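You operate a simulated robot arm through the tools that you are given. There is no shell and no other tool. Be economical: measure what you need, move in short steps, check, and stop when the job is done.

Carry out the task below with a simulated robot arm. There is one attempt and no reset: what you move stays moved.

TASK
Copy the log to the memory stick that the monitor names.
Fine: stick into the port, COPY, wait for COPIED, EJECT, then back to its pocket in the rack. Set down upright: what you pick out.

The check looks at the end state, three seconds after you hand in, the way a careful person would. Anything else that was tipped, shoved, dropped, spilled or broken makes it a failure.

THE ROBOT
A 7-joint arm with a two-finger parallel gripper on a trunk, on a base that drives. Base frame: it is fixed to the floor where the robot stands at the start and does not move with it; the origin is under the middle of the robot, x ahead of it, y to its left, z up. Lengths are in mm, angles in rad, forces in N, time in s.
With the tool pointing down near the work surface it reaches from about 240 to 760 mm from the robot's upright axis, wherever it stands. Its first joint turns from -2.897 to 2.897 rad. Places, roughly: bench breaker [2700, 800, 1200]; clear key [2000, -2000, 1000]; cold breaker [2600, 800, 1200]; computer [2100, -2000, 900]; disc key of the computer [2000, -2000, 900]; eject key [2000, -2200, 1000]; heat breaker [2500, 800, 1200]; hood breaker [2400, 800, 1200]; key four [2000, -2000, 1000]; key one [2000, -1800, 1000]; key three [2000, -1900, 1000]; key two [2000, -1900, 1000]; main switch [2700, 800, 1200]; mouth of the stick port [1900, -2100, 900]; mute key of unit one [1900, -100, 1000]; mute key of unit two [1900, -1100, 1000]. Payload 3.91 kg.
The tool frame sits at the grasp point between the pads (the TCP): z along the fingers, y along the line on which they close. The tips reach 30 mm beyond it. Largest opening 110 mm; finger width 20, thickness 10; the body of the gripper, 48 by 112 mm, starts 55 mm behind the TCP.
Orientation is that of the tool frame in the base frame, as [roll, pitch, yaw] about the fixed x, y, z axes, in that order (R = Rz(yaw) Ry(pitch) Rx(roll)). With the fingers straight down and closing along the base's y, the tool's x points along the base's -x, its y along +y and its z along -z.

THE INTERFACE
- The arm moves only by the tool arm_command. Its argument "targets" is a list of rows, each a list of 7 numbers: the shift along the base's x, y, z in cm, then the turn, a rotation vector about the base's x, y, z in rad, then the finger opening in cm, from 0 to 11. In form: [[dx, dy, dz, rx, ry, rz, claw], ...]. A call has 1 to 8 rows; each row is the pose to reach, as a shift and turn from the pose commanded when the call began. A row lasts 0.2 s, in which the tool goes at most 50 mm and 0.15 rad; a call with a longer step from one row to the next is refused whole, and so is a gripper value outside its range. A pose out of reach is approached as far as the arm can. The call stops where the force on the tool passes 40 N (or 10 N more than at its start, if that is more) or the arm is blocked; 0.2 s more then pass. The fingers move at their own pace (about 153 mm/s each) and stop on an object; they squeeze with about 26 N. The grip force told is the motor's: it shows also when the fingers shut on nothing. Time passes only in rows, and 0.2 s behind the last, so rows that repeat a pose let the fingers close. The reply holds the time, the measured pose of the TCP, the force on the tool along the base axes, the opening and the grip force, in the units named above and with some noise, with the torque about the TCP (base axes, N m) and any sound that the robot's microphone picked up.
- Cameras (640 x 400 px; columns grow to the right, rows downward): "scene" is now at [14.9, 165, 1509.9]; the picture's right is [0.28, -0.96, 0.00], its down [-0.60, -0.17, -0.78] and it looks along [0.75, 0.22, -0.62] (base axes); focal length 282 px, centre (320, 200). "wrist" rides on the gripper at [77, 7, -114] in the tool frame; the picture's right is [-0.09, 1.00, 0.00], its down [-0.80, -0.07, -0.59] and it looks along [-0.59, -0.05, 0.80] (tool axes); focal length 270 px, centre (320, 200).
- grab_frame(camera): a new picture of that camera. No time passes.
- raise_lower(by): slides the trunk up (or, below 0, down) by that many mm; the arm and the scene camera ride with it, the base frame stays. It gives what a move gives, with no picture.
- drive_base(legs): drives the robot by 1 to 6 legs, each [ahead, turn to the left] in mm and rad, along the robot's own axes; the way and the turn of a leg run together, so that a leg with both is an arc; at most 1500 mm and 3.142 rad a leg. The arm and the cameras ride along, it lands a little off, and it stops where it bumps. It gives what a move gives.
- aim_head(pan, tilt): turns the head with the scene camera to pan (to the left, within 2.705 rad either way) and tilt (down, from -0.506 to 1.204), counted from straight ahead of the robot. It gives what a move gives.
- locate(camera, pixels): for up to 12 pixels [column, row] of the newest picture of that camera ("zoom" is the newest enlarged one), the place [x, y, z] in the base frame of the surface seen there, good to about 3 mm, but the place of the scene camera against the robot may be out by one fixed shift of up to 25 mm in any direction. No time passes.
- close_up(camera, box): a new picture of the part [left, top, right, bottom] of that camera's present view, enlarged. No time passes.
- hand_in(): hands the job in; it is judged then, once.

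Go step by step. Measure first, check grasps and placings, and put right what went wrong. The budget is 80 turns and 48 pictures, counting those below and the enlarged ones. Unless the task says otherwise, let go and move clear before handing in, and close with one line.

The tools are called by a JSON object that holds its "fn" and its "kwargs". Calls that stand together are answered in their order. arm_command: Moves the arm, as the interface text tells. Its arguments: {"type":"object","properties":{"targets":{"type":"array","items":{"type":"array","items":{"type":"number"}}}},"required":["targets"]} The other tools are called the same way: raise_lower (by) slides the trunk up or down; drive_base (legs) drives the base; aim_head (pan, tilt) turns the head that bears the scene camera; grab_frame (camera) takes a picture; locate (camera, pixels) gives the place of the surface under pixels of a picture; close_up (camera, box) takes an enlarged picture of a part of a camera's view; hand_in () hands the job in.

At the start:

```text
time: 0.0
ee_pos: [274.0, 307.4, 1240.9]
tcp_rot: [-3.14, 0.001, 3.141]
ft_force: [-0.3, -0.6, 1.2]
moment: [0.02, 0.02, -0.01]
width: 110.2
grip_force: 0.0
trunk travel left (down, up): [-475.0, 135.0]
robot x, y, heading: [1.6, 0.7, 0.002]
head pan, tilt: [0.283, 0.668]
```

scene: 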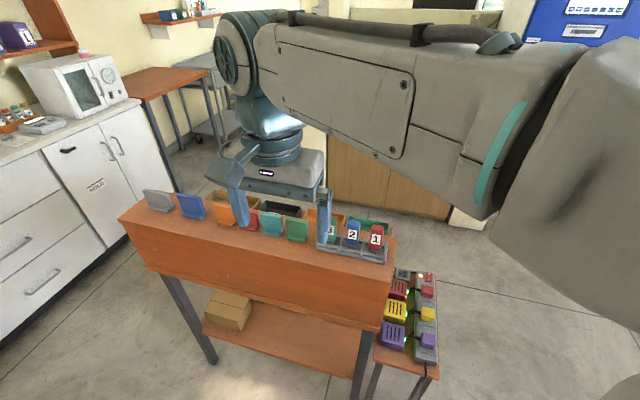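
wrist: 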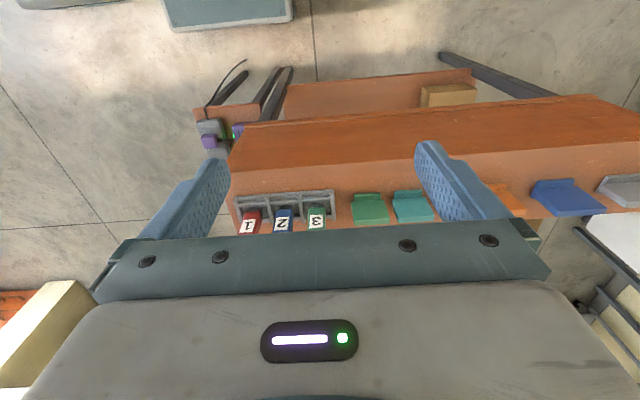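

The scene picture shows a rack with numbered sticks (3, 2, 1 around [335-376, 235]) on the bench; the monitor is not in view. I'll aim the head towards the computer.

{"fn": "locate", "kwargs": {"camera": "scene", "pixels": [[376, 239], [352, 235], [332, 230], [385, 262], [322, 250], [300, 228]]}}

{"fn": "locate", "kwargs": {"camera": "wrist", "pixels": [[248, 227], [282, 225], [316, 222], [252, 211], [285, 210], [318, 208], [236, 195], [333, 192], [260, 180], [370, 208]]}}

{"fn": "aim_head", "kwargs": {"pan": -0.77, "tilt": 0.2}}

{"fn": "grab_frame", "kwargs": {"camera": "scene"}}

```text
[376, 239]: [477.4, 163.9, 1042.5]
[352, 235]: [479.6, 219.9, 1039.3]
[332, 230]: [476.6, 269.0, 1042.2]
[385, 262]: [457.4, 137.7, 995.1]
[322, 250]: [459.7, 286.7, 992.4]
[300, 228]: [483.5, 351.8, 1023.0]
```

```text
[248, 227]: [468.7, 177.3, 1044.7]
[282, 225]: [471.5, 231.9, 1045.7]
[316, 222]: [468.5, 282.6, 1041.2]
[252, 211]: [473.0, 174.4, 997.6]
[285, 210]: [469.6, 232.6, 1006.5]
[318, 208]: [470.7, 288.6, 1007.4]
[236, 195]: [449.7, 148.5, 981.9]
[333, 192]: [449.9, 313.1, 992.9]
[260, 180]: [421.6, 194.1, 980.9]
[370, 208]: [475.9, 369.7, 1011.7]
```

```text
time: 1.3
ee_pos: [274.7, 308.5, 1240.2]
tcp_rot: [3.141, 0.0, 3.141]
ft_force: [0.5, 0.3, -0.5]
moment: [0.02, -0.02, -0.02]
width: 109.9
grip_force: 0.1
trunk travel left (down, up): [-475.0, 135.0]
robot x, y, heading: [-0.2, -0.7, 0.001]
head pan, tilt: [-0.77, 0.201]
```

```text
45 pictures are left
```

scene: 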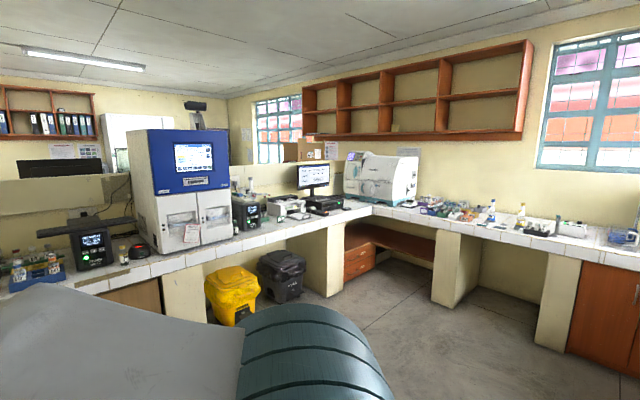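

The monitor is at about (313,176) on the far corner bench. I'll enlarge it.

{"fn": "close_up", "kwargs": {"camera": "scene", "box": [290, 155, 354, 225]}}

{"fn": "close_up", "kwargs": {"camera": "wrist", "box": [180, 90, 420, 240]}}

{"fn": "locate", "kwargs": {"camera": "scene", "pixels": [[313, 176], [320, 203], [290, 206], [300, 216], [330, 213], [340, 320], [400, 320]]}}

```text
5.71 times, centred on (322, 190) of scene
```

zoom: 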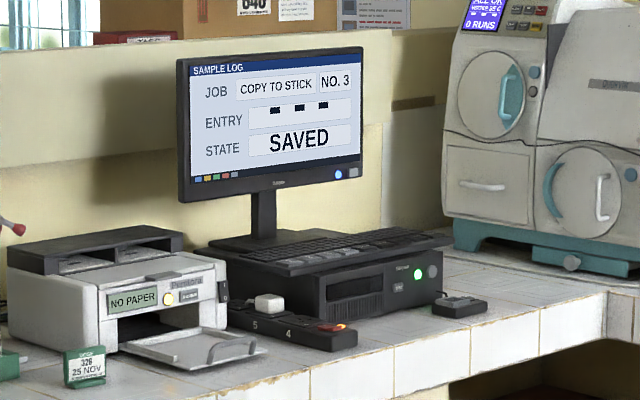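

```text
2.67 times, centred on (300, 165) of wrist
```

zoom: 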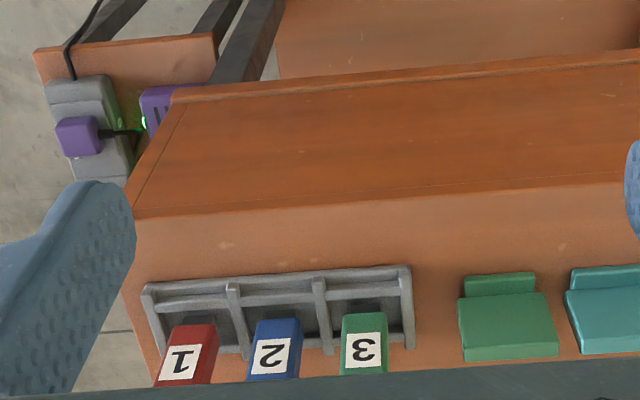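

```text
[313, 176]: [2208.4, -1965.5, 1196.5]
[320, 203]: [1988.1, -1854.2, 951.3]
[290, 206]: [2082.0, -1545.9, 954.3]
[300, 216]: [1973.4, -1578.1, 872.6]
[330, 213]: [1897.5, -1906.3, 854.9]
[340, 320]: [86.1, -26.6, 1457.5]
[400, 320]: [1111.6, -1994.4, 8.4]
```

The monitor says "COPY TO STICK NO. 3". Stick 3 is the green one in the near rack; I'll look at the rack close up.

{"fn": "aim_head", "kwargs": {"pan": 0.283, "tilt": 0.668}}

{"fn": "close_up", "kwargs": {"camera": "scene", "box": [290, 190, 410, 270]}}

```text
time: 2.6
ee_pos: [273.7, 307.7, 1242.0]
tcp_rot: [3.14, -0.001, -3.141]
ft_force: [-0.5, -0.2, -0.4]
moment: [0.0, 0.0, -0.01]
width: 110.0
grip_force: 0.0
trunk travel left (down, up): [-475.0, 135.0]
robot x, y, heading: [0.9, 1.6, 0.0]
head pan, tilt: [0.283, 0.668]
```

```text
5.00 times, centred on (350, 230) of scene
```

zoom: 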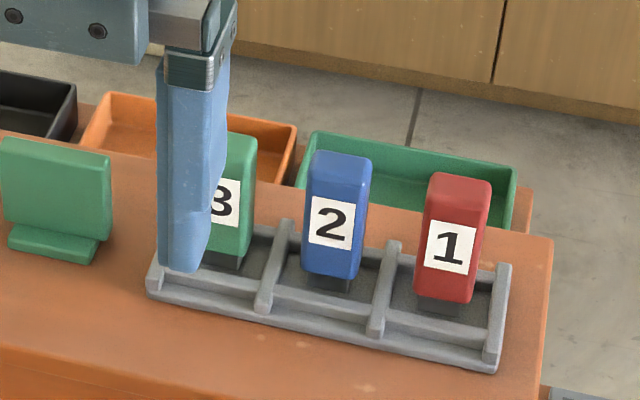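

Sticks stand upright in pockets, numbers facing me, with a dark plug below. I'll move the gripper above stick 3 to measure it with the wrist camera.

{"fn": "arm_command", "kwargs": {"targets": [[4.5, -0.5, 0, 0, 0, 0, 11], [9, -1, 0, 0, 0, 0, 11], [13.5, -1.5, -1, 0, 0, 0, 11], [18, -2, -4, 0, 0, 0, 11], [20, -2.2, -6, 0, 0, 0, 11]]}}

{"fn": "grab_frame", "kwargs": {"camera": "wrist"}}

```text
refused: row 4 steps farther than a row can; nothing moved
```

```text
41 pictures are left
```

wrist: 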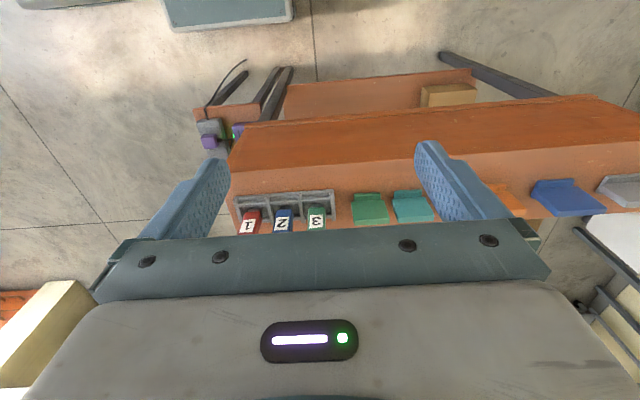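

Refused for step length; splitting it up.

{"fn": "arm_command", "kwargs": {"targets": [[4.5, -0.5, 0, 0, 0, 0, 11], [9, -1, 0, 0, 0, 0, 11], [13.5, -1.5, -1, 0, 0, 0, 11], [17, -2, -4, 0, 0, 0, 11], [19, -2.2, -6, 0, 0, 0, 11]]}}

{"fn": "grab_frame", "kwargs": {"camera": "wrist"}}

```text
time: 3.8
ee_pos: [462.6, 285.8, 1180.6]
tcp_rot: [3.14, -0.001, 3.138]
ft_force: [0.1, -1.2, -0.6]
moment: [-0.01, 0.0, 0.0]
width: 109.8
grip_force: 0.1
trunk travel left (down, up): [-475.0, 135.0]
robot x, y, heading: [-0.0, 0.6, -0.002]
head pan, tilt: [0.283, 0.668]
```

```text
40 pictures are left
```

wrist: 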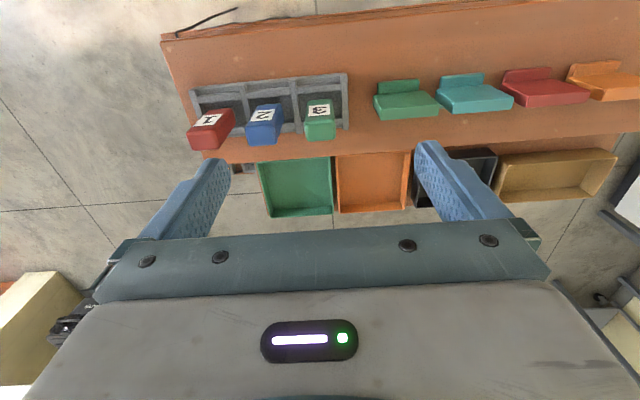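

{"fn": "close_up", "kwargs": {"camera": "wrist", "box": [180, 60, 360, 172]}}

{"fn": "locate", "kwargs": {"camera": "wrist", "pixels": [[320, 129], [308, 131], [333, 128], [320, 138], [320, 121], [320, 110], [303, 140], [337, 138], [325, 98], [300, 75], [346, 75], [345, 130]]}}

```text
3.56 times, centred on (270, 116) of wrist
```

zoom: 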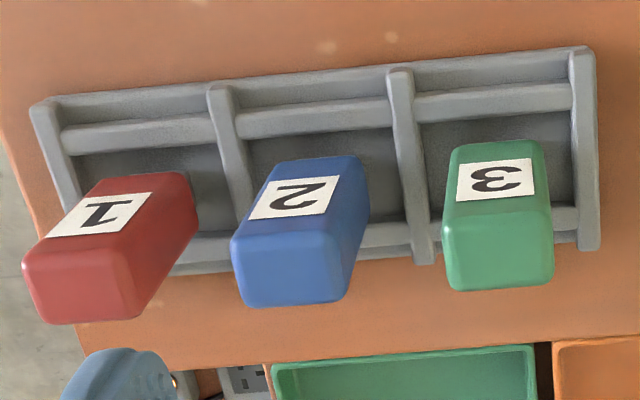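

```text
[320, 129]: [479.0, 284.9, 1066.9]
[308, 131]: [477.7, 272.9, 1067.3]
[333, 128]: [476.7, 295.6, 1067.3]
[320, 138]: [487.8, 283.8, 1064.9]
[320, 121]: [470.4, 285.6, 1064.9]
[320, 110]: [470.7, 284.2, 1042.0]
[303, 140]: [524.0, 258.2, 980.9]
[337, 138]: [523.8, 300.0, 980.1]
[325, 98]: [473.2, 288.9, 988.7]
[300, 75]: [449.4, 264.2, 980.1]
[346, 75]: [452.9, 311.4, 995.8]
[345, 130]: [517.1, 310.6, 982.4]
```

Stick 3's body measures about x 470–488, y 271–298, top z 1067. I'll descend over it with a 45 mm opening, closing along y.

{"fn": "arm_command", "kwargs": {"targets": [[1.65, -0.1, 0, 0, 0, 0, 4.6], [1.65, -0.1, -3, 0, 0, 0, 4.6], [1.65, -0.1, -6, 0, 0, 0, 4.6], [1.65, -0.1, -6, 0, 0, 0, 4.6]]}}

{"fn": "grab_frame", "kwargs": {"camera": "wrist"}}

{"fn": "close_up", "kwargs": {"camera": "scene", "box": [290, 190, 410, 270]}}

```text
time: 4.8
ee_pos: [480.2, 284.9, 1120.4]
tcp_rot: [3.141, 0.0, 3.141]
ft_force: [0.7, -0.3, 0.1]
moment: [0.01, 0.02, -0.01]
width: 46.0
grip_force: 0.1
trunk travel left (down, up): [-475.0, 135.0]
robot x, y, heading: [-1.1, 0.3, 0.004]
head pan, tilt: [0.283, 0.668]
```

```text
38 pictures are left
```

wrist: 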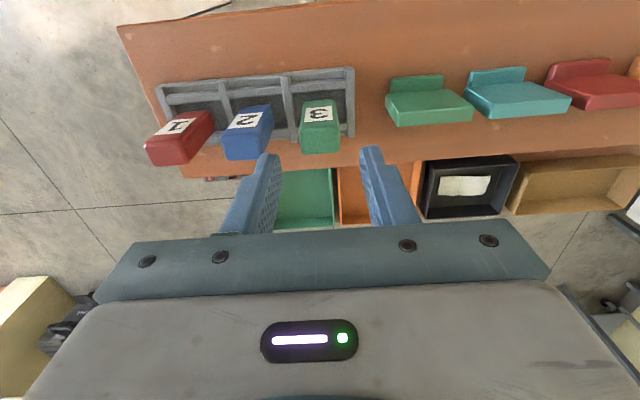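

```text
5.00 times, centred on (350, 230) of scene
```

zoom: 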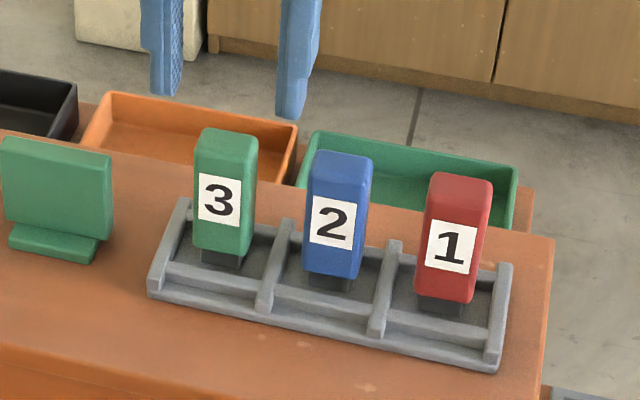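

{"fn": "locate", "kwargs": {"camera": "zoom", "pixels": [[222, 245], [220, 260], [225, 150], [205, 262], [240, 264], [195, 245], [251, 255], [280, 230]]}}

{"fn": "locate", "kwargs": {"camera": "wrist", "pixels": [[321, 142], [304, 142], [338, 142], [320, 131], [320, 151]]}}

```text
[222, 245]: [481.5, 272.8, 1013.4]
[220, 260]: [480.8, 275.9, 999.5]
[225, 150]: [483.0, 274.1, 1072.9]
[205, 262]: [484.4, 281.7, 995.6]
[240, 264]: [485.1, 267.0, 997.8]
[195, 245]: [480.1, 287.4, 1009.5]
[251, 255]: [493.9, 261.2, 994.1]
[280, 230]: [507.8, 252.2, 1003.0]
```

```text
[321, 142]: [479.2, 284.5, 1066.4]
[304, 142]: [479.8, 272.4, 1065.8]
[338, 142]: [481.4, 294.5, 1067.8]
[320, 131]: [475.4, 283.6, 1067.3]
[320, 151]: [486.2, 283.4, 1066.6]
```

Stick body goes from about z 1005 to 1067 and the fingers straddle it. I'll descend to TCP z≈1046 and close.

{"fn": "arm_command", "kwargs": {"targets": [[0, -0.05, -3, 0, 0, 0, 4.6], [0, -0.05, -6, 0, 0, 0, 4.6], [0, -0.05, -7.4, 0, 0, 0, 4.6], [0, -0.05, -7.4, 0, 0, 0, 2], [0, -0.05, -7.4, 0, 0, 0, 1.5], [0, -0.05, -7.4, 0, 0, 0, 1.5]]}}

{"fn": "close_up", "kwargs": {"camera": "scene", "box": [290, 190, 410, 270]}}

```text
time: 6.2
ee_pos: [479.6, 283.9, 1046.1]
tcp_rot: [-3.141, 0.001, 3.141]
ft_force: [0.4, 0.3, 0.4]
moment: [0.03, 0.0, 0.0]
width: 27.0
grip_force: 25.9
trunk travel left (down, up): [-475.0, 135.0]
robot x, y, heading: [1.8, -0.1, 0.003]
head pan, tilt: [0.283, 0.668]
```

```text
5.00 times, centred on (350, 230) of scene
```

zoom: 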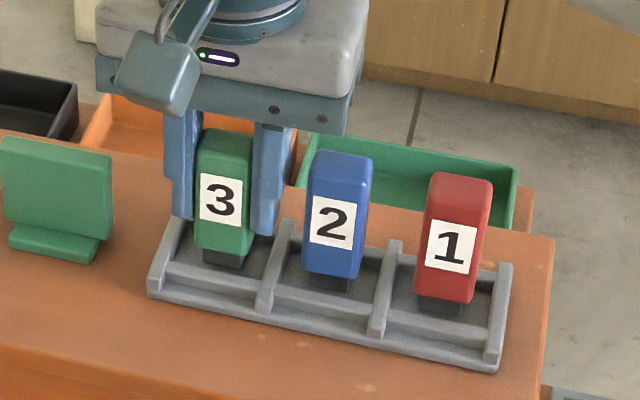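

Gripped (27 mm, 26 N). I'll lift straight up and check.

{"fn": "arm_command", "kwargs": {"targets": [[0, 0, 2, 0, 0, 0, 1.5], [0, 0, 5, 0, 0, 0, 1.5], [0, 0, 9, 0, 0, 0, 1.5], [0, 0, 13, 0, 0, 0, 1.5], [0, 0, 17, 0, 0, 0, 1.5], [-4, 0, 20, 0, 0, 0, 1.5], [-8, 0, 20, 0, 0, 0, 1.5]]}}

{"fn": "grab_frame", "kwargs": {"camera": "scene"}}

```text
time: 7.8
ee_pos: [399.5, 283.6, 1247.6]
tcp_rot: [3.141, -0.001, -3.141]
ft_force: [-0.2, -0.3, 0.4]
moment: [-0.03, -0.03, 0.02]
width: 27.0
grip_force: 26.2
trunk travel left (down, up): [-475.0, 135.0]
robot x, y, heading: [1.5, 2.0, 0.002]
head pan, tilt: [0.283, 0.668]
```

```text
35 pictures are left
```

scene: 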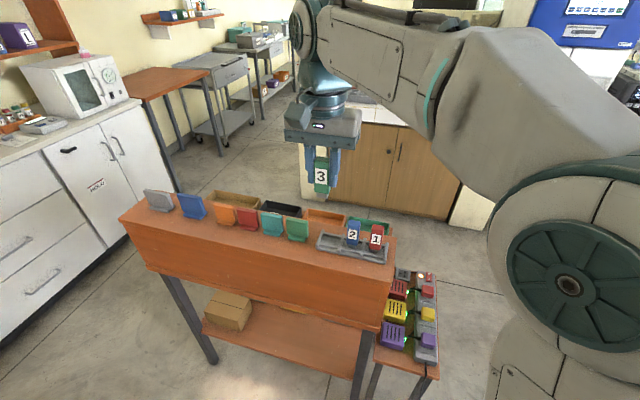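

Stick 3 is held cleanly. Now I'll survey the route to the computer.

{"fn": "locate", "kwargs": {"camera": "scene", "pixels": [[420, 280], [385, 350], [437, 375], [440, 290], [390, 262], [375, 330], [125, 220], [360, 392]]}}

{"fn": "aim_head", "kwargs": {"pan": -0.85, "tilt": 0.45}}

{"fn": "grab_frame", "kwargs": {"camera": "scene"}}

```text
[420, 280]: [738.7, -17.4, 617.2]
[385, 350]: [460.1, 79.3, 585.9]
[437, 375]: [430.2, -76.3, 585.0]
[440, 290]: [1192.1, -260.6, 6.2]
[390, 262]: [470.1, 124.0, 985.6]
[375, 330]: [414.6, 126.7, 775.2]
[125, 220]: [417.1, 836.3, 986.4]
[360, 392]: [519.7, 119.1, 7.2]
```

```text
time: 9.2
ee_pos: [401.2, 284.3, 1247.8]
tcp_rot: [-3.141, 0.0, -3.14]
ft_force: [0.3, 0.6, 0.2]
moment: [0.05, -0.03, 0.02]
width: 26.7
grip_force: 25.8
trunk travel left (down, up): [-475.0, 135.0]
robot x, y, heading: [-4.0, 0.5, -0.0]
head pan, tilt: [-0.85, 0.45]
```

```text
34 pictures are left
```

scene: 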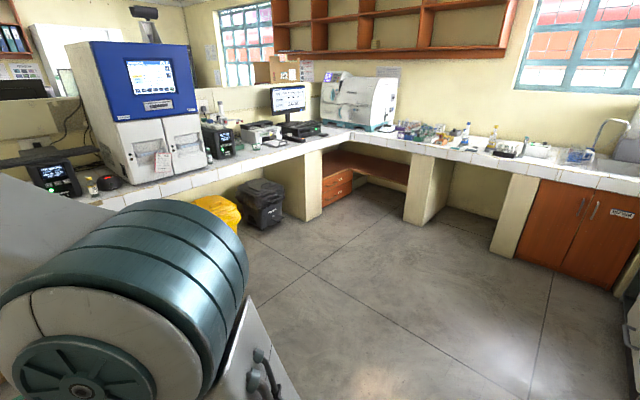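

{"fn": "locate", "kwargs": {"camera": "scene", "pixels": [[300, 219], [260, 228], [320, 147], [343, 131], [405, 221], [440, 154], [405, 145], [490, 255], [300, 152], [265, 310], [350, 220], [620, 297]]}}

```text
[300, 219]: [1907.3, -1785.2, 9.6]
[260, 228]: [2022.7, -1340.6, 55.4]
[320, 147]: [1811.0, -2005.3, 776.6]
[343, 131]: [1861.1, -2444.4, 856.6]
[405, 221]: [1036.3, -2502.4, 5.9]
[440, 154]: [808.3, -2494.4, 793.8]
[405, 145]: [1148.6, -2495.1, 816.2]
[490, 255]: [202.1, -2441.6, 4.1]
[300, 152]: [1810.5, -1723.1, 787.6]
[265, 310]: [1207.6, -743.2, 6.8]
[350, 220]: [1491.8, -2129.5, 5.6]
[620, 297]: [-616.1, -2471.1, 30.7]
```

Bench front edge is x≈1805, side bench y≈-2495, floor clear. I'll turn right, drive past the small table, then diagonally to about (1000,-2080), facing +x.

{"fn": "drive_base", "kwargs": {"legs": [[0, -1.571], [1000, 0], [0, 0.747], [1472, 0], [0, 0.824]]}}

{"fn": "aim_head", "kwargs": {"pan": 0.0, "tilt": 0.35}}

{"fn": "grab_frame", "kwargs": {"camera": "scene"}}

```text
time: 29.3
ee_pos: [1397.6, -1824.9, 1248.3]
tcp_rot: [-3.141, 0.0, 3.131]
ft_force: [0.0, -0.1, 0.0]
moment: [0.01, 0.0, 0.01]
width: 27.0
grip_force: 26.7
trunk travel left (down, up): [-475.0, 135.0]
robot x, y, heading: [994.1, -2108.6, -0.011]
head pan, tilt: [-0.85, 0.45]
```

```text
time: 30.5
ee_pos: [1398.3, -1825.4, 1246.9]
tcp_rot: [-3.141, -0.001, 3.129]
ft_force: [-0.6, 0.9, -0.4]
moment: [0.01, -0.02, 0.0]
width: 27.1
grip_force: 26.1
trunk travel left (down, up): [-475.0, 135.0]
robot x, y, heading: [997.6, -2103.5, -0.012]
head pan, tilt: [0.0, 0.351]
```

```text
33 pictures are left
```

scene: 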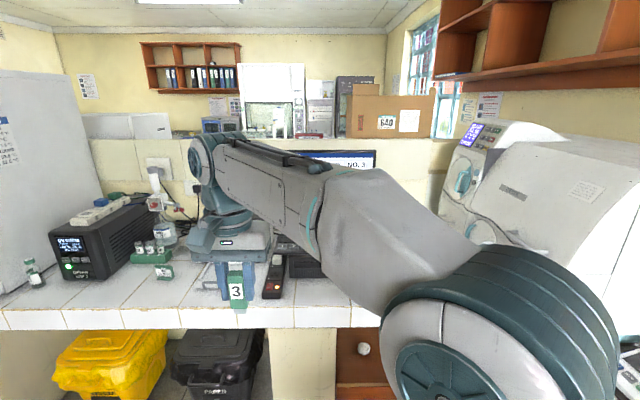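

The arm hides the computer. I'll swing the tool to the right side so the scene camera can see the computer.

{"fn": "arm_command", "kwargs": {"targets": [[0, -5, 0, 0, 0, 0, 1.5], [0, -10, 0, 0, 0, 0, 1.5], [0, -15, 0, 0, 0, 0, 1.5], [0, -20, 0, 0, 0, 0, 1.5], [0, -25, 0, 0, 0, 0, 1.5], [0, -30, 0, 0, 0, 0, 1.5], [0, -35, 0, 0, 0, 0, 1.5], [0, -40, 0, 0, 0, 0, 1.5]]}}

{"fn": "arm_command", "kwargs": {"targets": [[0, -5, 0, 0, 0, 0, 1.5], [0, -10, 0, 0, 0, 0, 1.5], [0, -15, 0, 0, 0, 0, 1.5], [0, -20, 0, 0, 0, 0, 1.5]]}}

{"fn": "grab_frame", "kwargs": {"camera": "scene"}}

```text
time: 32.3
ee_pos: [1399.0, -2225.7, 1247.0]
tcp_rot: [3.14, -0.001, 3.129]
ft_force: [0.3, -0.8, -0.5]
moment: [0.0, -0.06, 0.0]
width: 27.0
grip_force: 26.3
trunk travel left (down, up): [-475.0, 135.0]
robot x, y, heading: [996.0, -2107.7, -0.013]
head pan, tilt: [0.0, 0.351]
```

```text
time: 33.3
ee_pos: [1397.4, -2428.3, 1247.1]
tcp_rot: [3.14, -0.001, 3.128]
ft_force: [0.5, -0.2, 0.5]
moment: [0.04, -0.01, -0.02]
width: 26.8
grip_force: 25.7
trunk travel left (down, up): [-475.0, 135.0]
robot x, y, heading: [998.1, -2105.0, -0.014]
head pan, tilt: [0.0, 0.351]
```

```text
32 pictures are left
```

scene: 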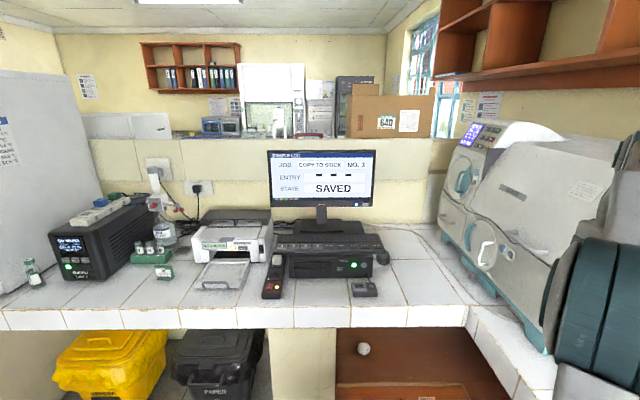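

Clear view now. I'll enlarge the computer and its surroundings.

{"fn": "close_up", "kwargs": {"camera": "scene", "box": [250, 210, 410, 310]}}

{"fn": "close_up", "kwargs": {"camera": "scene", "box": [255, 250, 319, 306]}}

{"fn": "close_up", "kwargs": {"camera": "scene", "box": [335, 250, 399, 306]}}

```text
4.00 times, centred on (330, 260) of scene
```

zoom: 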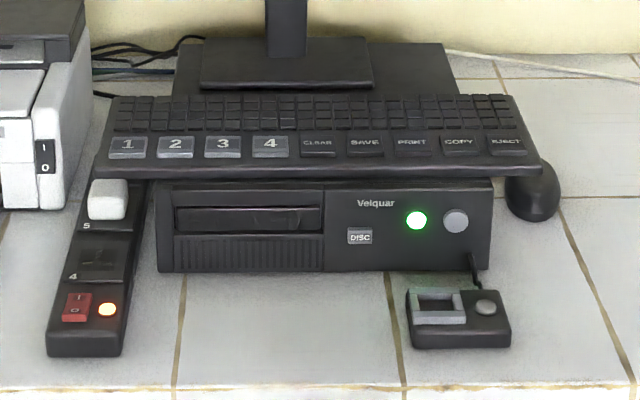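

```text
7.14 times, centred on (287, 278) of scene
```

zoom: 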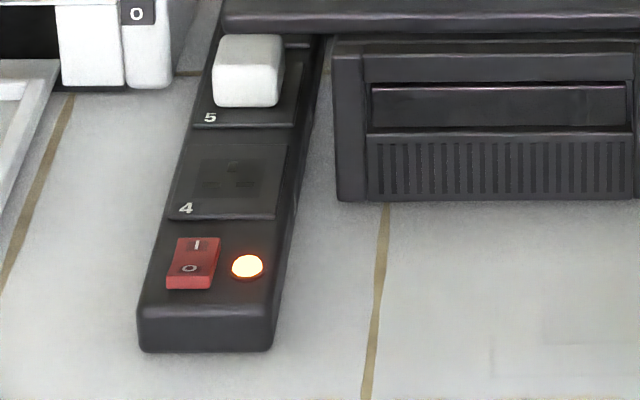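

```text
7.14 times, centred on (367, 278) of scene
```

zoom: 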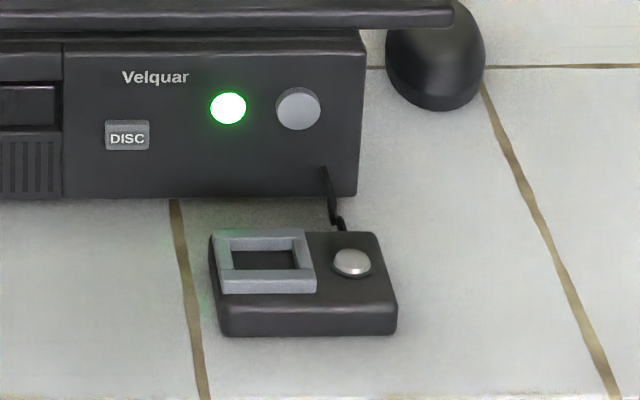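

The port is a small dock lying on the bench with an upward-facing slot; COPY and EJECT are keys on the keyboard shelf. Measuring them.

{"fn": "locate", "kwargs": {"camera": "zoom", "pixels": [[265, 262], [225, 260], [305, 260], [265, 240], [265, 284], [352, 262], [216, 300], [396, 300], [270, 328], [460, 10]]}}

{"fn": "locate", "kwargs": {"camera": "scene", "pixels": [[365, 245], [376, 245], [330, 250], [280, 246], [320, 240], [385, 253], [420, 290], [322, 328]]}}

```text
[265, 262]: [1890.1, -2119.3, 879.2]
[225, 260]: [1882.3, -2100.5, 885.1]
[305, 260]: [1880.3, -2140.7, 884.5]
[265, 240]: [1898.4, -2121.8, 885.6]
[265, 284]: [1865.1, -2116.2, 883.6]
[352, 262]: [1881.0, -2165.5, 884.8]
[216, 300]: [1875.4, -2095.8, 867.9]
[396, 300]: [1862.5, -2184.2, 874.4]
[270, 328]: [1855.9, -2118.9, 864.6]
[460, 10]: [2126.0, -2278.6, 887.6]
```

```text
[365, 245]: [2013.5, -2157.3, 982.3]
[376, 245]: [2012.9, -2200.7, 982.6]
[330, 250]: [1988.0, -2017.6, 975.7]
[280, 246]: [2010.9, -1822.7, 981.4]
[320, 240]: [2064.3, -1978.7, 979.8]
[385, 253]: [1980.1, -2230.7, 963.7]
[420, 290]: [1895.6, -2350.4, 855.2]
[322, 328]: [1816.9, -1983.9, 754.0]
```

The port opening is about at [1883,-2120] (scene, uncorrected), slot facing up. I'll bring the arm back to the centre and drive ahead 350 mm.

{"fn": "arm_command", "kwargs": {"targets": [[0, 4.5, 0, 0, 0, 0.0, 1.5], [0, 9, 0, 0, 0, 0, 1.5], [0, 13.5, 0, 0, 0, 0, 1.5], [0, 18, 0, 0, 0, 0, 1.5], [0, 22.5, 0, 0, 0, 0, 1.5], [0, 27, 0, 0, 0, 0.013, 1.5], [0, 30, 0, 0, 0, 0.013, 1.5]]}}

{"fn": "drive_base", "kwargs": {"legs": [[350, 0.013]]}}

{"fn": "raise_lower", "kwargs": {"by": -110}}

{"fn": "grab_frame", "kwargs": {"camera": "wrist"}}

```text
time: 34.9
ee_pos: [1398.8, -2124.4, 1247.6]
tcp_rot: [3.14, 0.002, 3.14]
ft_force: [0.1, 0.2, -0.5]
moment: [0.03, -0.03, 0.03]
width: 27.1
grip_force: 25.5
trunk travel left (down, up): [-475.0, 135.0]
robot x, y, heading: [993.9, -2105.8, -0.009]
head pan, tilt: [0.0, 0.351]
```

```text
time: 37.1
ee_pos: [1748.5, -2123.6, 1245.6]
tcp_rot: [-3.141, 0.001, -3.128]
ft_force: [-0.2, 0.7, -0.3]
moment: [0.04, 0.02, 0.04]
width: 27.1
grip_force: 26.2
trunk travel left (down, up): [-475.0, 135.0]
robot x, y, heading: [1343.3, -2105.8, 0.0]
head pan, tilt: [0.0, 0.351]
```

```text
time: 38.6
ee_pos: [1748.2, -2124.8, 1135.2]
tcp_rot: [3.141, 0.0, -3.13]
ft_force: [0.4, -0.3, 0.3]
moment: [0.01, 0.01, -0.01]
width: 27.1
grip_force: 25.9
trunk travel left (down, up): [-365.0, 245.0]
robot x, y, heading: [1346.3, -2104.3, -0.003]
head pan, tilt: [0.0, 0.351]
```

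```text
28 pictures are left
```

wrist: 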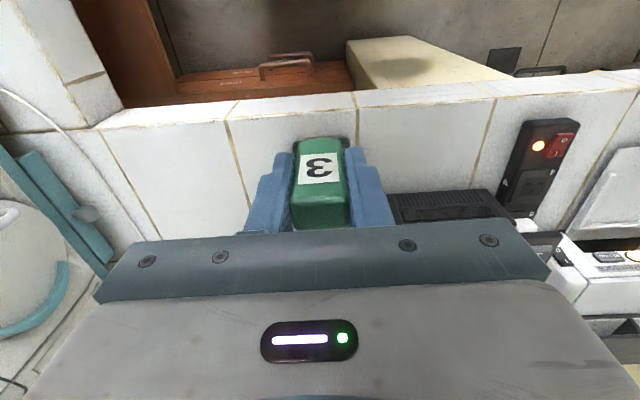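

The held stick hides the dock. I'll shift left (+y) and forward so the wrist camera sees the dock beside it.

{"fn": "arm_command", "kwargs": {"targets": [[2, 4, 0, 0, 0, -0.01, 1.5], [4, 8, 0, 0, 0, -0.01, 1.5], [8, 9, -1, 0, 0, -0.01, 1.5], [9, 9, -4, 0, 0, -0.01, 1.5], [9, 9, -4, 0, 0, -0.01, 1.5]]}}

{"fn": "grab_frame", "kwargs": {"camera": "wrist"}}

```text
time: 39.8
ee_pos: [1838.9, -2032.3, 1096.0]
tcp_rot: [3.14, 0.002, -3.141]
ft_force: [0.1, 0.1, -0.3]
moment: [0.02, -0.03, -0.03]
width: 27.0
grip_force: 25.5
trunk travel left (down, up): [-365.0, 245.0]
robot x, y, heading: [1346.4, -2108.0, -0.005]
head pan, tilt: [0.0, 0.351]
```

```text
27 pictures are left
```

wrist: 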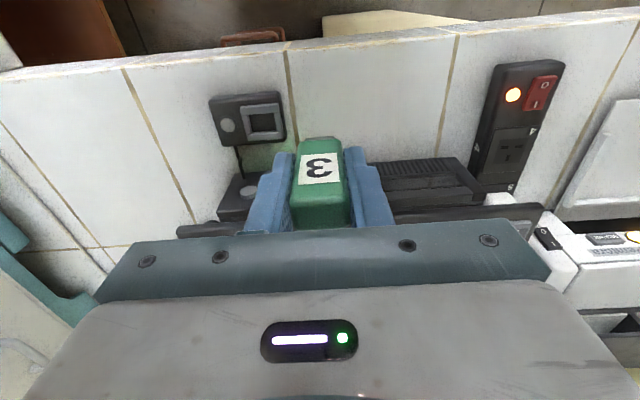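

{"fn": "close_up", "kwargs": {"camera": "wrist", "box": [200, 80, 296, 150]}}

{"fn": "locate", "kwargs": {"camera": "zoom", "pixels": [[0, 0]]}}

```text
5.71 times, centred on (248, 115) of wrist
```

zoom: 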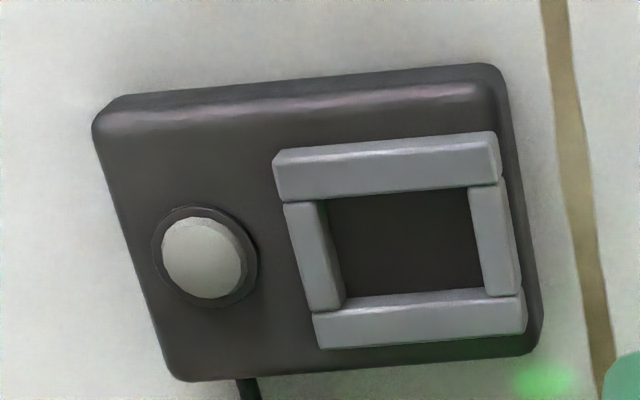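

```text
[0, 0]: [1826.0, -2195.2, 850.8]
```

{"fn": "locate", "kwargs": {"camera": "zoom", "pixels": [[385, 150], [390, 175], [395, 188], [405, 240], [415, 290], [418, 303], [422, 325], [425, 343], [315, 250], [335, 250], [472, 240], [495, 240]]}}

{"fn": "locate", "kwargs": {"camera": "zoom", "pixels": [[290, 165], [495, 150], [320, 330], [520, 310], [290, 215], [305, 300], [505, 200], [515, 285], [200, 260], [330, 210], [465, 200], [345, 285]]}}

```text
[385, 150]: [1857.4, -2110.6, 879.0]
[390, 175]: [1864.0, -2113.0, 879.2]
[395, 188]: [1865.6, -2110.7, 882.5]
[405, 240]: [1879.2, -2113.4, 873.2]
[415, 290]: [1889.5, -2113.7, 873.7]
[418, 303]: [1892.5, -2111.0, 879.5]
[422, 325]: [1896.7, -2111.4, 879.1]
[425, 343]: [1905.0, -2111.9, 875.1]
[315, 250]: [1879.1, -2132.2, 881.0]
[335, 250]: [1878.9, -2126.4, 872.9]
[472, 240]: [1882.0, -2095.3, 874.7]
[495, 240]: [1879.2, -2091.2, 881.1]
```

```text
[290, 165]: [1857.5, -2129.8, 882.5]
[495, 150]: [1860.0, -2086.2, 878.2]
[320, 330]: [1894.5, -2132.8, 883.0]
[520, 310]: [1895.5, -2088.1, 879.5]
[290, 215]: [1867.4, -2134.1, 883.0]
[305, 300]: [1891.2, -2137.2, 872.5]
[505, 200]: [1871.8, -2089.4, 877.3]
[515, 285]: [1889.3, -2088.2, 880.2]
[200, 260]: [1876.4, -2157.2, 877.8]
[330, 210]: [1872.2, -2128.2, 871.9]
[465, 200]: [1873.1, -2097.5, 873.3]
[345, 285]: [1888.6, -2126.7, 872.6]
```

Port frame: inner opening x 1867–1891, y -2127…-2096, rim z≈881, floor ≈873; centre ≈(1879,-2111.5). Now checking how the stick sits relative to the TCP.

{"fn": "close_up", "kwargs": {"camera": "wrist", "box": [270, 125, 370, 240]}}

{"fn": "locate", "kwargs": {"camera": "wrist", "pixels": [[319, 160], [319, 172], [320, 195], [320, 205], [320, 222], [320, 228], [320, 140], [293, 205], [348, 205]]}}

```text
3.48 times, centred on (320, 182) of wrist
```

zoom: 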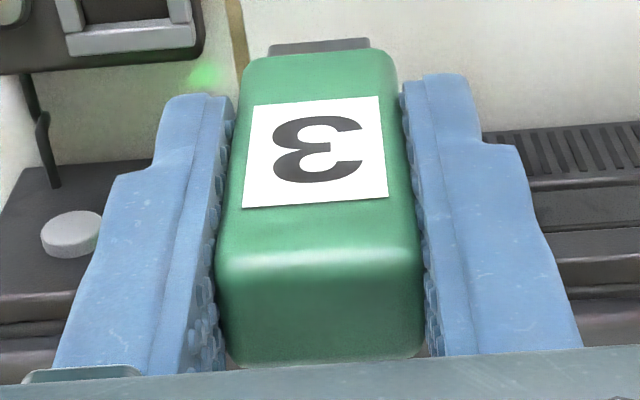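

```text
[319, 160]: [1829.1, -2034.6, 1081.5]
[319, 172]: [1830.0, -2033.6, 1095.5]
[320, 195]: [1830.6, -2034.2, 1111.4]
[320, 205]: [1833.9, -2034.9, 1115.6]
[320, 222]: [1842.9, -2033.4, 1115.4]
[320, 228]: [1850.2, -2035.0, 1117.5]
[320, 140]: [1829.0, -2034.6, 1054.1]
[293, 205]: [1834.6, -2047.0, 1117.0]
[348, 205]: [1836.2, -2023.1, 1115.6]
```

Stick centre (1839.3,-2034.7) in the same camera frame, so the shift to the port is +39.7, -76.8. Moving over it and descending to hover about 20 mm above the rim.

{"fn": "arm_command", "kwargs": {"targets": [[2, -3.8, 0, 0, 0, 0, 1.5], [3.97, -7.68, 0, 0, 0, 0, 1.5], [3.97, -7.68, -4.5, 0, 0, 0, 1.5], [3.97, -7.68, -9, 0, 0, 0, 1.5], [3.97, -7.68, -13, 0, 0, 0, 1.5], [3.97, -7.68, -13, 0, 0, 0, 1.5]]}}

{"fn": "grab_frame", "kwargs": {"camera": "wrist"}}

{"fn": "aim_head", "kwargs": {"pan": -0.05, "tilt": 0.6}}

{"fn": "grab_frame", "kwargs": {"camera": "scene"}}

```text
time: 41.2
ee_pos: [1877.5, -2111.6, 965.9]
tcp_rot: [3.141, 0.002, -3.139]
ft_force: [0.5, 0.3, -0.8]
moment: [0.0, 0.01, 0.05]
width: 27.0
grip_force: 25.8
trunk travel left (down, up): [-365.0, 245.0]
robot x, y, heading: [1347.4, -2106.9, 0.0]
head pan, tilt: [0.0, 0.351]
```

```text
24 pictures are left
```

wrist: 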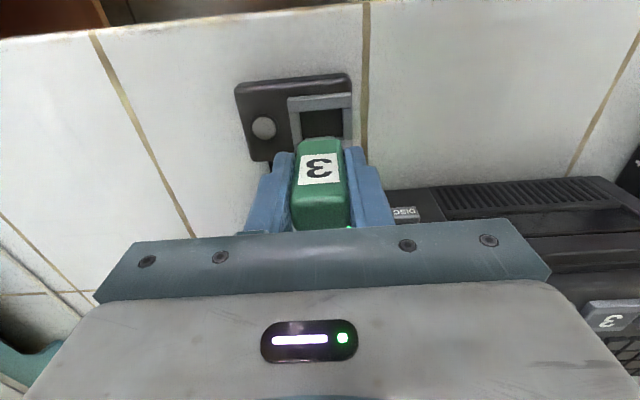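

```text
time: 41.9
ee_pos: [1877.9, -2110.5, 966.5]
tcp_rot: [3.141, 0.0, -3.139]
ft_force: [-0.6, 0.1, 0.1]
moment: [0.0, 0.04, -0.02]
width: 26.7
grip_force: 26.1
trunk travel left (down, up): [-365.0, 245.0]
robot x, y, heading: [1345.4, -2103.9, -0.001]
head pan, tilt: [-0.051, 0.6]
```

```text
23 pictures are left
```

scene: 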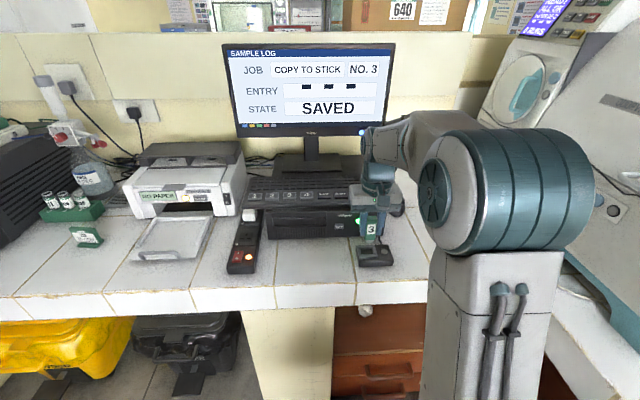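

Let me re-measure port and stick from this nearer pose.

{"fn": "close_up", "kwargs": {"camera": "wrist", "box": [230, 65, 374, 155]}}

{"fn": "locate", "kwargs": {"camera": "wrist", "pixels": [[290, 105], [299, 115], [342, 115], [350, 115], [320, 97], [320, 108], [300, 130], [343, 130], [319, 160], [320, 222], [293, 205], [348, 205]]}}

{"fn": "close_up", "kwargs": {"camera": "scene", "box": [340, 200, 404, 270]}}

```text
4.44 times, centred on (302, 110) of wrist
```

zoom: 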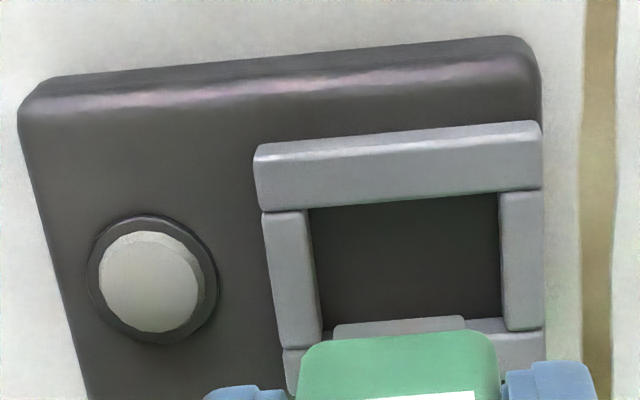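

```text
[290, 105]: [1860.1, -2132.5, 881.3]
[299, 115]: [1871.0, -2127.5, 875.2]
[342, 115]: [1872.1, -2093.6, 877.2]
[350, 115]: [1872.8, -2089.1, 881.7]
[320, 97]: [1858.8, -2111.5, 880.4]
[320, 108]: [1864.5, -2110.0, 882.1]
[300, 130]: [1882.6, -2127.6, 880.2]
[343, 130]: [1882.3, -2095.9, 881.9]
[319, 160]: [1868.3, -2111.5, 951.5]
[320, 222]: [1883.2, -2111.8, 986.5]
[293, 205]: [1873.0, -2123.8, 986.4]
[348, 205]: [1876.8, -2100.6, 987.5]
```

```text
5.71 times, centred on (372, 235) of scene
```

zoom: 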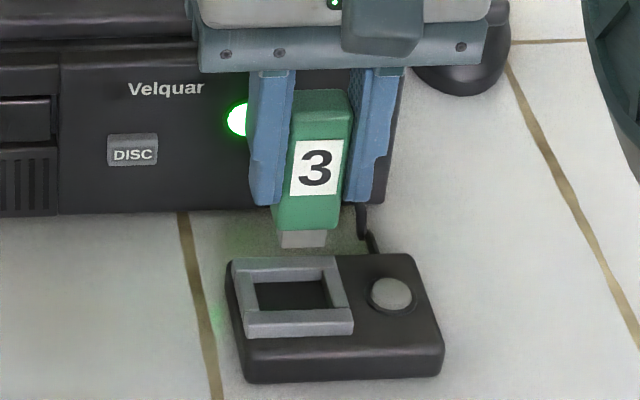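

Stick is centred in y; in x it's ~1.5 mm short. Descending with +1.5 mm x correction, slowly near the end.

{"fn": "arm_command", "kwargs": {"targets": [[0.15, 0.05, 0, 0, 0, 0, 1.5], [0.15, 0.05, -1, 0, 0, 0, 1.5], [0.15, 0.05, -2, 0, 0, 0, 1.5], [0.15, 0.05, -2.6, 0, 0, 0, 1.5], [0.15, 0.05, -2.8, 0, 0, 0, 1.5], [0.15, 0.05, -3.0, 0, 0, 0, 1.5]]}}

{"fn": "close_up", "kwargs": {"camera": "scene", "box": [340, 200, 404, 270]}}

```text
time: 43.3
ee_pos: [1880.1, -2109.7, 938.0]
tcp_rot: [3.14, 0.002, -3.139]
ft_force: [-4.0, -0.9, 8.9]
moment: [0.02, 0.06, 0.0]
width: 26.7
grip_force: 26.1
trunk travel left (down, up): [-365.0, 245.0]
robot x, y, heading: [1344.3, -2106.0, 0.002]
head pan, tilt: [-0.051, 0.6]
```

```text
5.71 times, centred on (372, 235) of scene
```

zoom: 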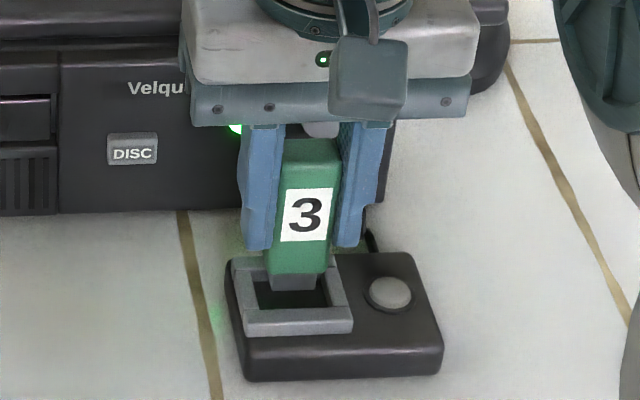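

Light contact (9 N up, 4 N toward -x) at TCP z 938. Looking with the wrist camera to see where the plug sits.

{"fn": "close_up", "kwargs": {"camera": "wrist", "box": [250, 70, 394, 160]}}

{"fn": "locate", "kwargs": {"camera": "zoom", "pixels": [[320, 200]]}}

```text
4.44 times, centred on (322, 115) of wrist
```

zoom: 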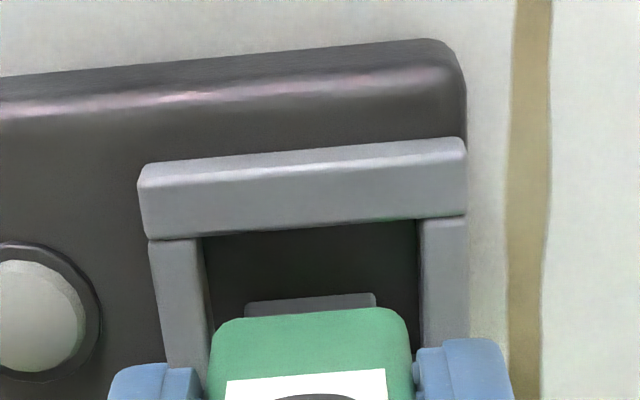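

```text
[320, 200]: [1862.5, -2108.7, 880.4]
```

{"fn": "locate", "kwargs": {"camera": "zoom", "pixels": [[310, 222], [310, 240], [310, 285], [310, 297], [310, 304], [310, 312], [310, 325], [247, 305], [374, 300], [205, 280], [418, 280], [310, 160]]}}

```text
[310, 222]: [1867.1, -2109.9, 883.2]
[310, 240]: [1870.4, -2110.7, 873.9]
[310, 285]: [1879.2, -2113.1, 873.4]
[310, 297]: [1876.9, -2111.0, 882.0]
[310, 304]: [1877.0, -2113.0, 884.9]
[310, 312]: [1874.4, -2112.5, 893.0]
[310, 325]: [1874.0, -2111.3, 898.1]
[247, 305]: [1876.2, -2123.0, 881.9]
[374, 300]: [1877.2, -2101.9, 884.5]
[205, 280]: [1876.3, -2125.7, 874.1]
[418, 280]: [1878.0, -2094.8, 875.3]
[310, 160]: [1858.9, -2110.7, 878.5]
```

The plug's front is at x≈1877 with its lower edge still at rim height (~881), while the load reads as ahead of the TCP, so it is resting on the far bar. I'll lift 5 mm, shift −4.5 mm in x, and lower again.

{"fn": "arm_command", "kwargs": {"targets": [[0, 0, 0.6, 0, 0, 0, 1.5], [-0.45, 0, 0.6, 0, 0, 0, 1.5], [-0.45, 0, 0.1, 0, 0, 0, 1.5], [-0.45, 0, -0.2, 0, 0, 0, 1.5], [-0.45, 0, -0.4, 0, 0, 0, 1.5], [-0.45, 0, -0.5, 0, 0, 0, 1.5]]}}

{"fn": "close_up", "kwargs": {"camera": "wrist", "box": [250, 70, 394, 160]}}

```text
time: 44.7
ee_pos: [1875.6, -2110.2, 930.8]
tcp_rot: [3.141, -0.001, -3.138]
ft_force: [-0.2, -0.2, -1.4]
moment: [0.01, 0.02, 0.03]
width: 27.2
grip_force: 26.3
trunk travel left (down, up): [-365.0, 245.0]
robot x, y, heading: [1343.2, -2107.3, -0.002]
head pan, tilt: [-0.051, 0.6]
```

```text
4.44 times, centred on (322, 115) of wrist
```

zoom: 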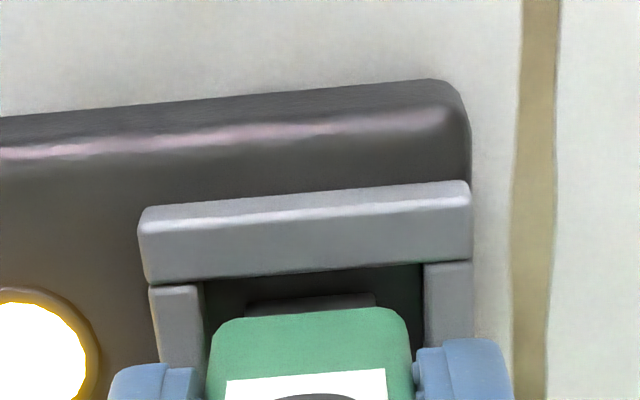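

The plug is inside and the dock's lamp lit. Lowering gently until it touches the floor.

{"fn": "arm_command", "kwargs": {"targets": [[0, 0, -0.1, 0, 0, 0, 1.5], [0, 0, -0.2, 0, 0, 0, 1.5], [0, 0, -0.2, 0, 0, 0, 1.5]]}}

```text
time: 45.5
ee_pos: [1874.8, -2111.0, 929.5]
tcp_rot: [3.141, 0.001, -3.139]
ft_force: [0.1, -0.7, 5.2]
moment: [0.01, -0.03, 0.01]
width: 27.1
grip_force: 25.8
trunk travel left (down, up): [-365.0, 245.0]
robot x, y, heading: [1342.4, -2102.3, -0.003]
head pan, tilt: [-0.051, 0.6]
```

Seated on the floor (5 N). Opening and rising clear.

{"fn": "arm_command", "kwargs": {"targets": [[0, 0, 0.1, 0, 0, 0, 3.2], [0, 0, 0.1, 0, 0, 0, 4.6], [0, 0, 0.1, 0, 0, 0, 4.6], [0, 0, 4, 0, 0, 0, 4.6], [0, 0, 8, 0, 0, 0, 4.6], [0, 0, 12, 0, 0, 0, 4.6], [0, 0, 16, 0, 0, 0, 4.6], [0, 0, 16, 0, 0, 0, 4.6]]}}

{"fn": "grab_frame", "kwargs": {"camera": "wrist"}}

{"fn": "close_up", "kwargs": {"camera": "scene", "box": [210, 30, 430, 280]}}

```text
time: 47.3
ee_pos: [1875.1, -2109.1, 1090.0]
tcp_rot: [3.141, 0.001, -3.14]
ft_force: [0.6, 0.1, -0.7]
moment: [-0.02, -0.02, 0.0]
width: 46.0
grip_force: 0.0
trunk travel left (down, up): [-365.0, 245.0]
robot x, y, heading: [1340.6, -2104.8, -0.004]
head pan, tilt: [-0.051, 0.6]
```

```text
17 pictures are left
```

wrist: 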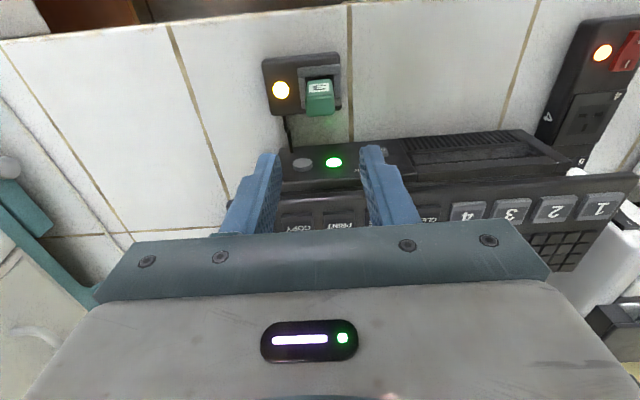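

```text
1.60 times, centred on (320, 155) of scene
```

zoom: 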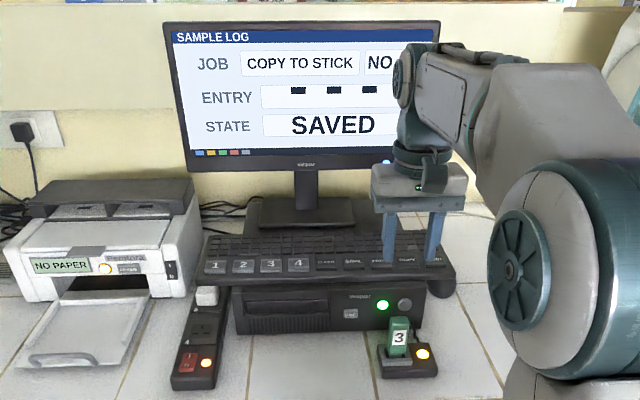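

Stick 3 stands in the port and its lamp glows. Now locating the COPY key (seen at about (298,220) in the wrist view).

{"fn": "locate", "kwargs": {"camera": "wrist", "pixels": [[298, 222], [298, 214], [338, 220], [340, 212], [468, 211], [512, 209], [558, 207], [600, 205], [597, 195], [319, 85], [318, 105], [308, 107]]}}

{"fn": "locate", "kwargs": {"camera": "zoom", "pixels": [[215, 266], [242, 265], [270, 265], [297, 264], [325, 263], [353, 262], [378, 261], [406, 261], [433, 260]]}}

```text
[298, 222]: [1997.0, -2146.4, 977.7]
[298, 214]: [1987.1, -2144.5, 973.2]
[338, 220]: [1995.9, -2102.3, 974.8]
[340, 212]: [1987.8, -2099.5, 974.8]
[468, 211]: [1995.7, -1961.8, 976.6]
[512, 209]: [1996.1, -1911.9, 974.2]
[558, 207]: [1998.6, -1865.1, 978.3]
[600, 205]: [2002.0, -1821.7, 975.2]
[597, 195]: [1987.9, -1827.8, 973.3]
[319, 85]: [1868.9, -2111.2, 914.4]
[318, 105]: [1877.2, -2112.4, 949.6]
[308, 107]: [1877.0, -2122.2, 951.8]
```

```text
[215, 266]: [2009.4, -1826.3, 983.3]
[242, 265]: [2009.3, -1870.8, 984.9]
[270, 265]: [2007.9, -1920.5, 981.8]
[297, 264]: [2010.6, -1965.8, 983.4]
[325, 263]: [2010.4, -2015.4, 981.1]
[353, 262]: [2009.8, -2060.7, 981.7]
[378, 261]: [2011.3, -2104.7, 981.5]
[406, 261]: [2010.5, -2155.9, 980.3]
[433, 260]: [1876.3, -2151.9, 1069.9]
```

Keys are spaced 46.6 mm; COPY is at about [2000,-2147,976]. I'll close the fingers and hover near it to refine.

{"fn": "arm_command", "kwargs": {"targets": [[4, -1.5, 0, 0, 0, 0, 2], [8, -3, 0, 0, 0, 0, 0], [11.5, -3.8, 0, 0, 0, 0, 0], [11.5, -3.8, -3, 0, 0, 0, 0], [11.5, -3.8, -3, 0, 0, 0, 0]]}}

{"fn": "grab_frame", "kwargs": {"camera": "wrist"}}

```text
time: 48.5
ee_pos: [1990.7, -2149.0, 1061.0]
tcp_rot: [-3.142, 0.0, -3.14]
ft_force: [0.1, -0.2, -0.4]
moment: [0.01, -0.03, 0.01]
width: 0.0
grip_force: 26.1
trunk travel left (down, up): [-365.0, 245.0]
robot x, y, heading: [1344.8, -2103.9, -0.005]
head pan, tilt: [-0.051, 0.6]
```

```text
15 pictures are left
```

wrist: 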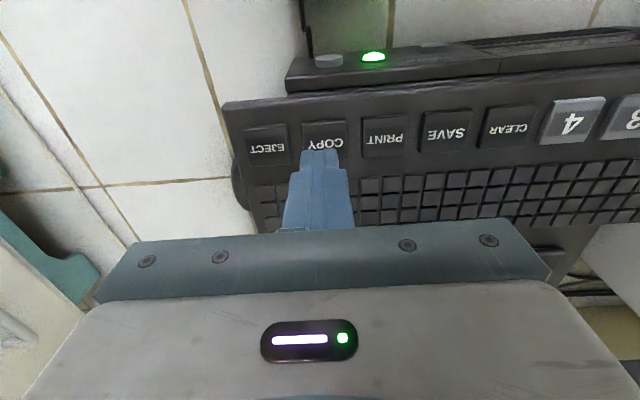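

{"fn": "locate", "kwargs": {"camera": "wrist", "pixels": [[323, 146], [323, 126], [304, 140], [342, 138], [267, 147], [267, 130], [268, 160], [250, 150], [286, 145], [385, 138], [318, 155]]}}

```text
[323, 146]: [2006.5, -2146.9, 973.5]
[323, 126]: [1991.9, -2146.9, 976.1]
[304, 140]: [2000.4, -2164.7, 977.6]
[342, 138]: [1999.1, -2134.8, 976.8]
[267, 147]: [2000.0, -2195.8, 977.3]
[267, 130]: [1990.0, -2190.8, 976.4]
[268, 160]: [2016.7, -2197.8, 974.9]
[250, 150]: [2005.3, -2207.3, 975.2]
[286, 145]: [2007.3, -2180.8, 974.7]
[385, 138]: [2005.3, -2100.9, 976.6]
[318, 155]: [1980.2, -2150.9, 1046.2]
```

COPY centre ≈ (2003,-2148), EJECT ≈ (2003,-2195), top z≈976. Approaching to just above the key, then pressing in small steps.

{"fn": "arm_command", "kwargs": {"targets": [[1.2, 0.1, 0, 0, 0, 0, 0], [1.2, 0.1, -3, 0, 0, 0, 0], [1.2, 0.1, -4.8, 0, 0, 0, 0], [1.2, 0.1, -5.3, 0, 0, 0, 0], [1.2, 0.1, -5.5, 0, 0, 0, 0], [1.2, 0.1, -5.6, 0, 0, 0, 0]]}}

```text
time: 49.9
ee_pos: [2002.8, -2147.9, 1003.7]
tcp_rot: [3.141, -0.001, -3.14]
ft_force: [-1.2, -0.4, 1.0]
moment: [0.0, 0.05, 0.0]
width: 0.2
grip_force: 25.6
trunk travel left (down, up): [-365.0, 245.0]
robot x, y, heading: [1346.5, -2106.6, 0.001]
head pan, tilt: [-0.051, 0.6]
heard: click
```

A click was heard, so the key went down. Rising and checking the monitor.

{"fn": "arm_command", "kwargs": {"targets": [[0, 0, 2, 0, 0, 0, 0], [0, 0, 4, 0, 0, 0, 0], [0, 0, 4, 0, 0, 0, 0]]}}

{"fn": "close_up", "kwargs": {"camera": "scene", "box": [210, 30, 430, 280]}}

```text
time: 50.7
ee_pos: [2001.6, -2147.6, 1043.2]
tcp_rot: [3.142, 0.002, -3.14]
ft_force: [0.6, 0.7, 0.0]
moment: [-0.01, 0.01, 0.02]
width: 0.2
grip_force: 26.3
trunk travel left (down, up): [-365.0, 245.0]
robot x, y, heading: [1346.7, -2110.6, 0.001]
head pan, tilt: [-0.051, 0.6]
```

```text
1.60 times, centred on (320, 155) of scene
```

zoom: 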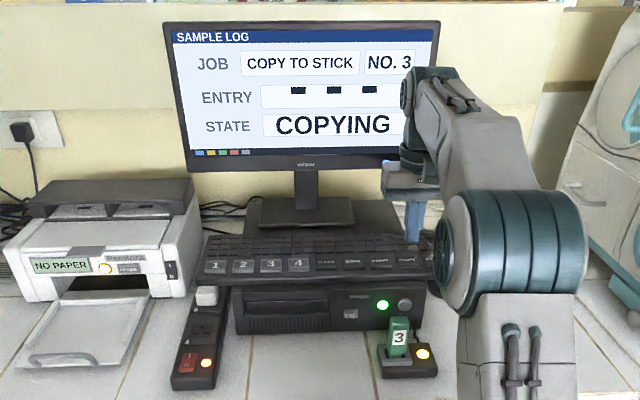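

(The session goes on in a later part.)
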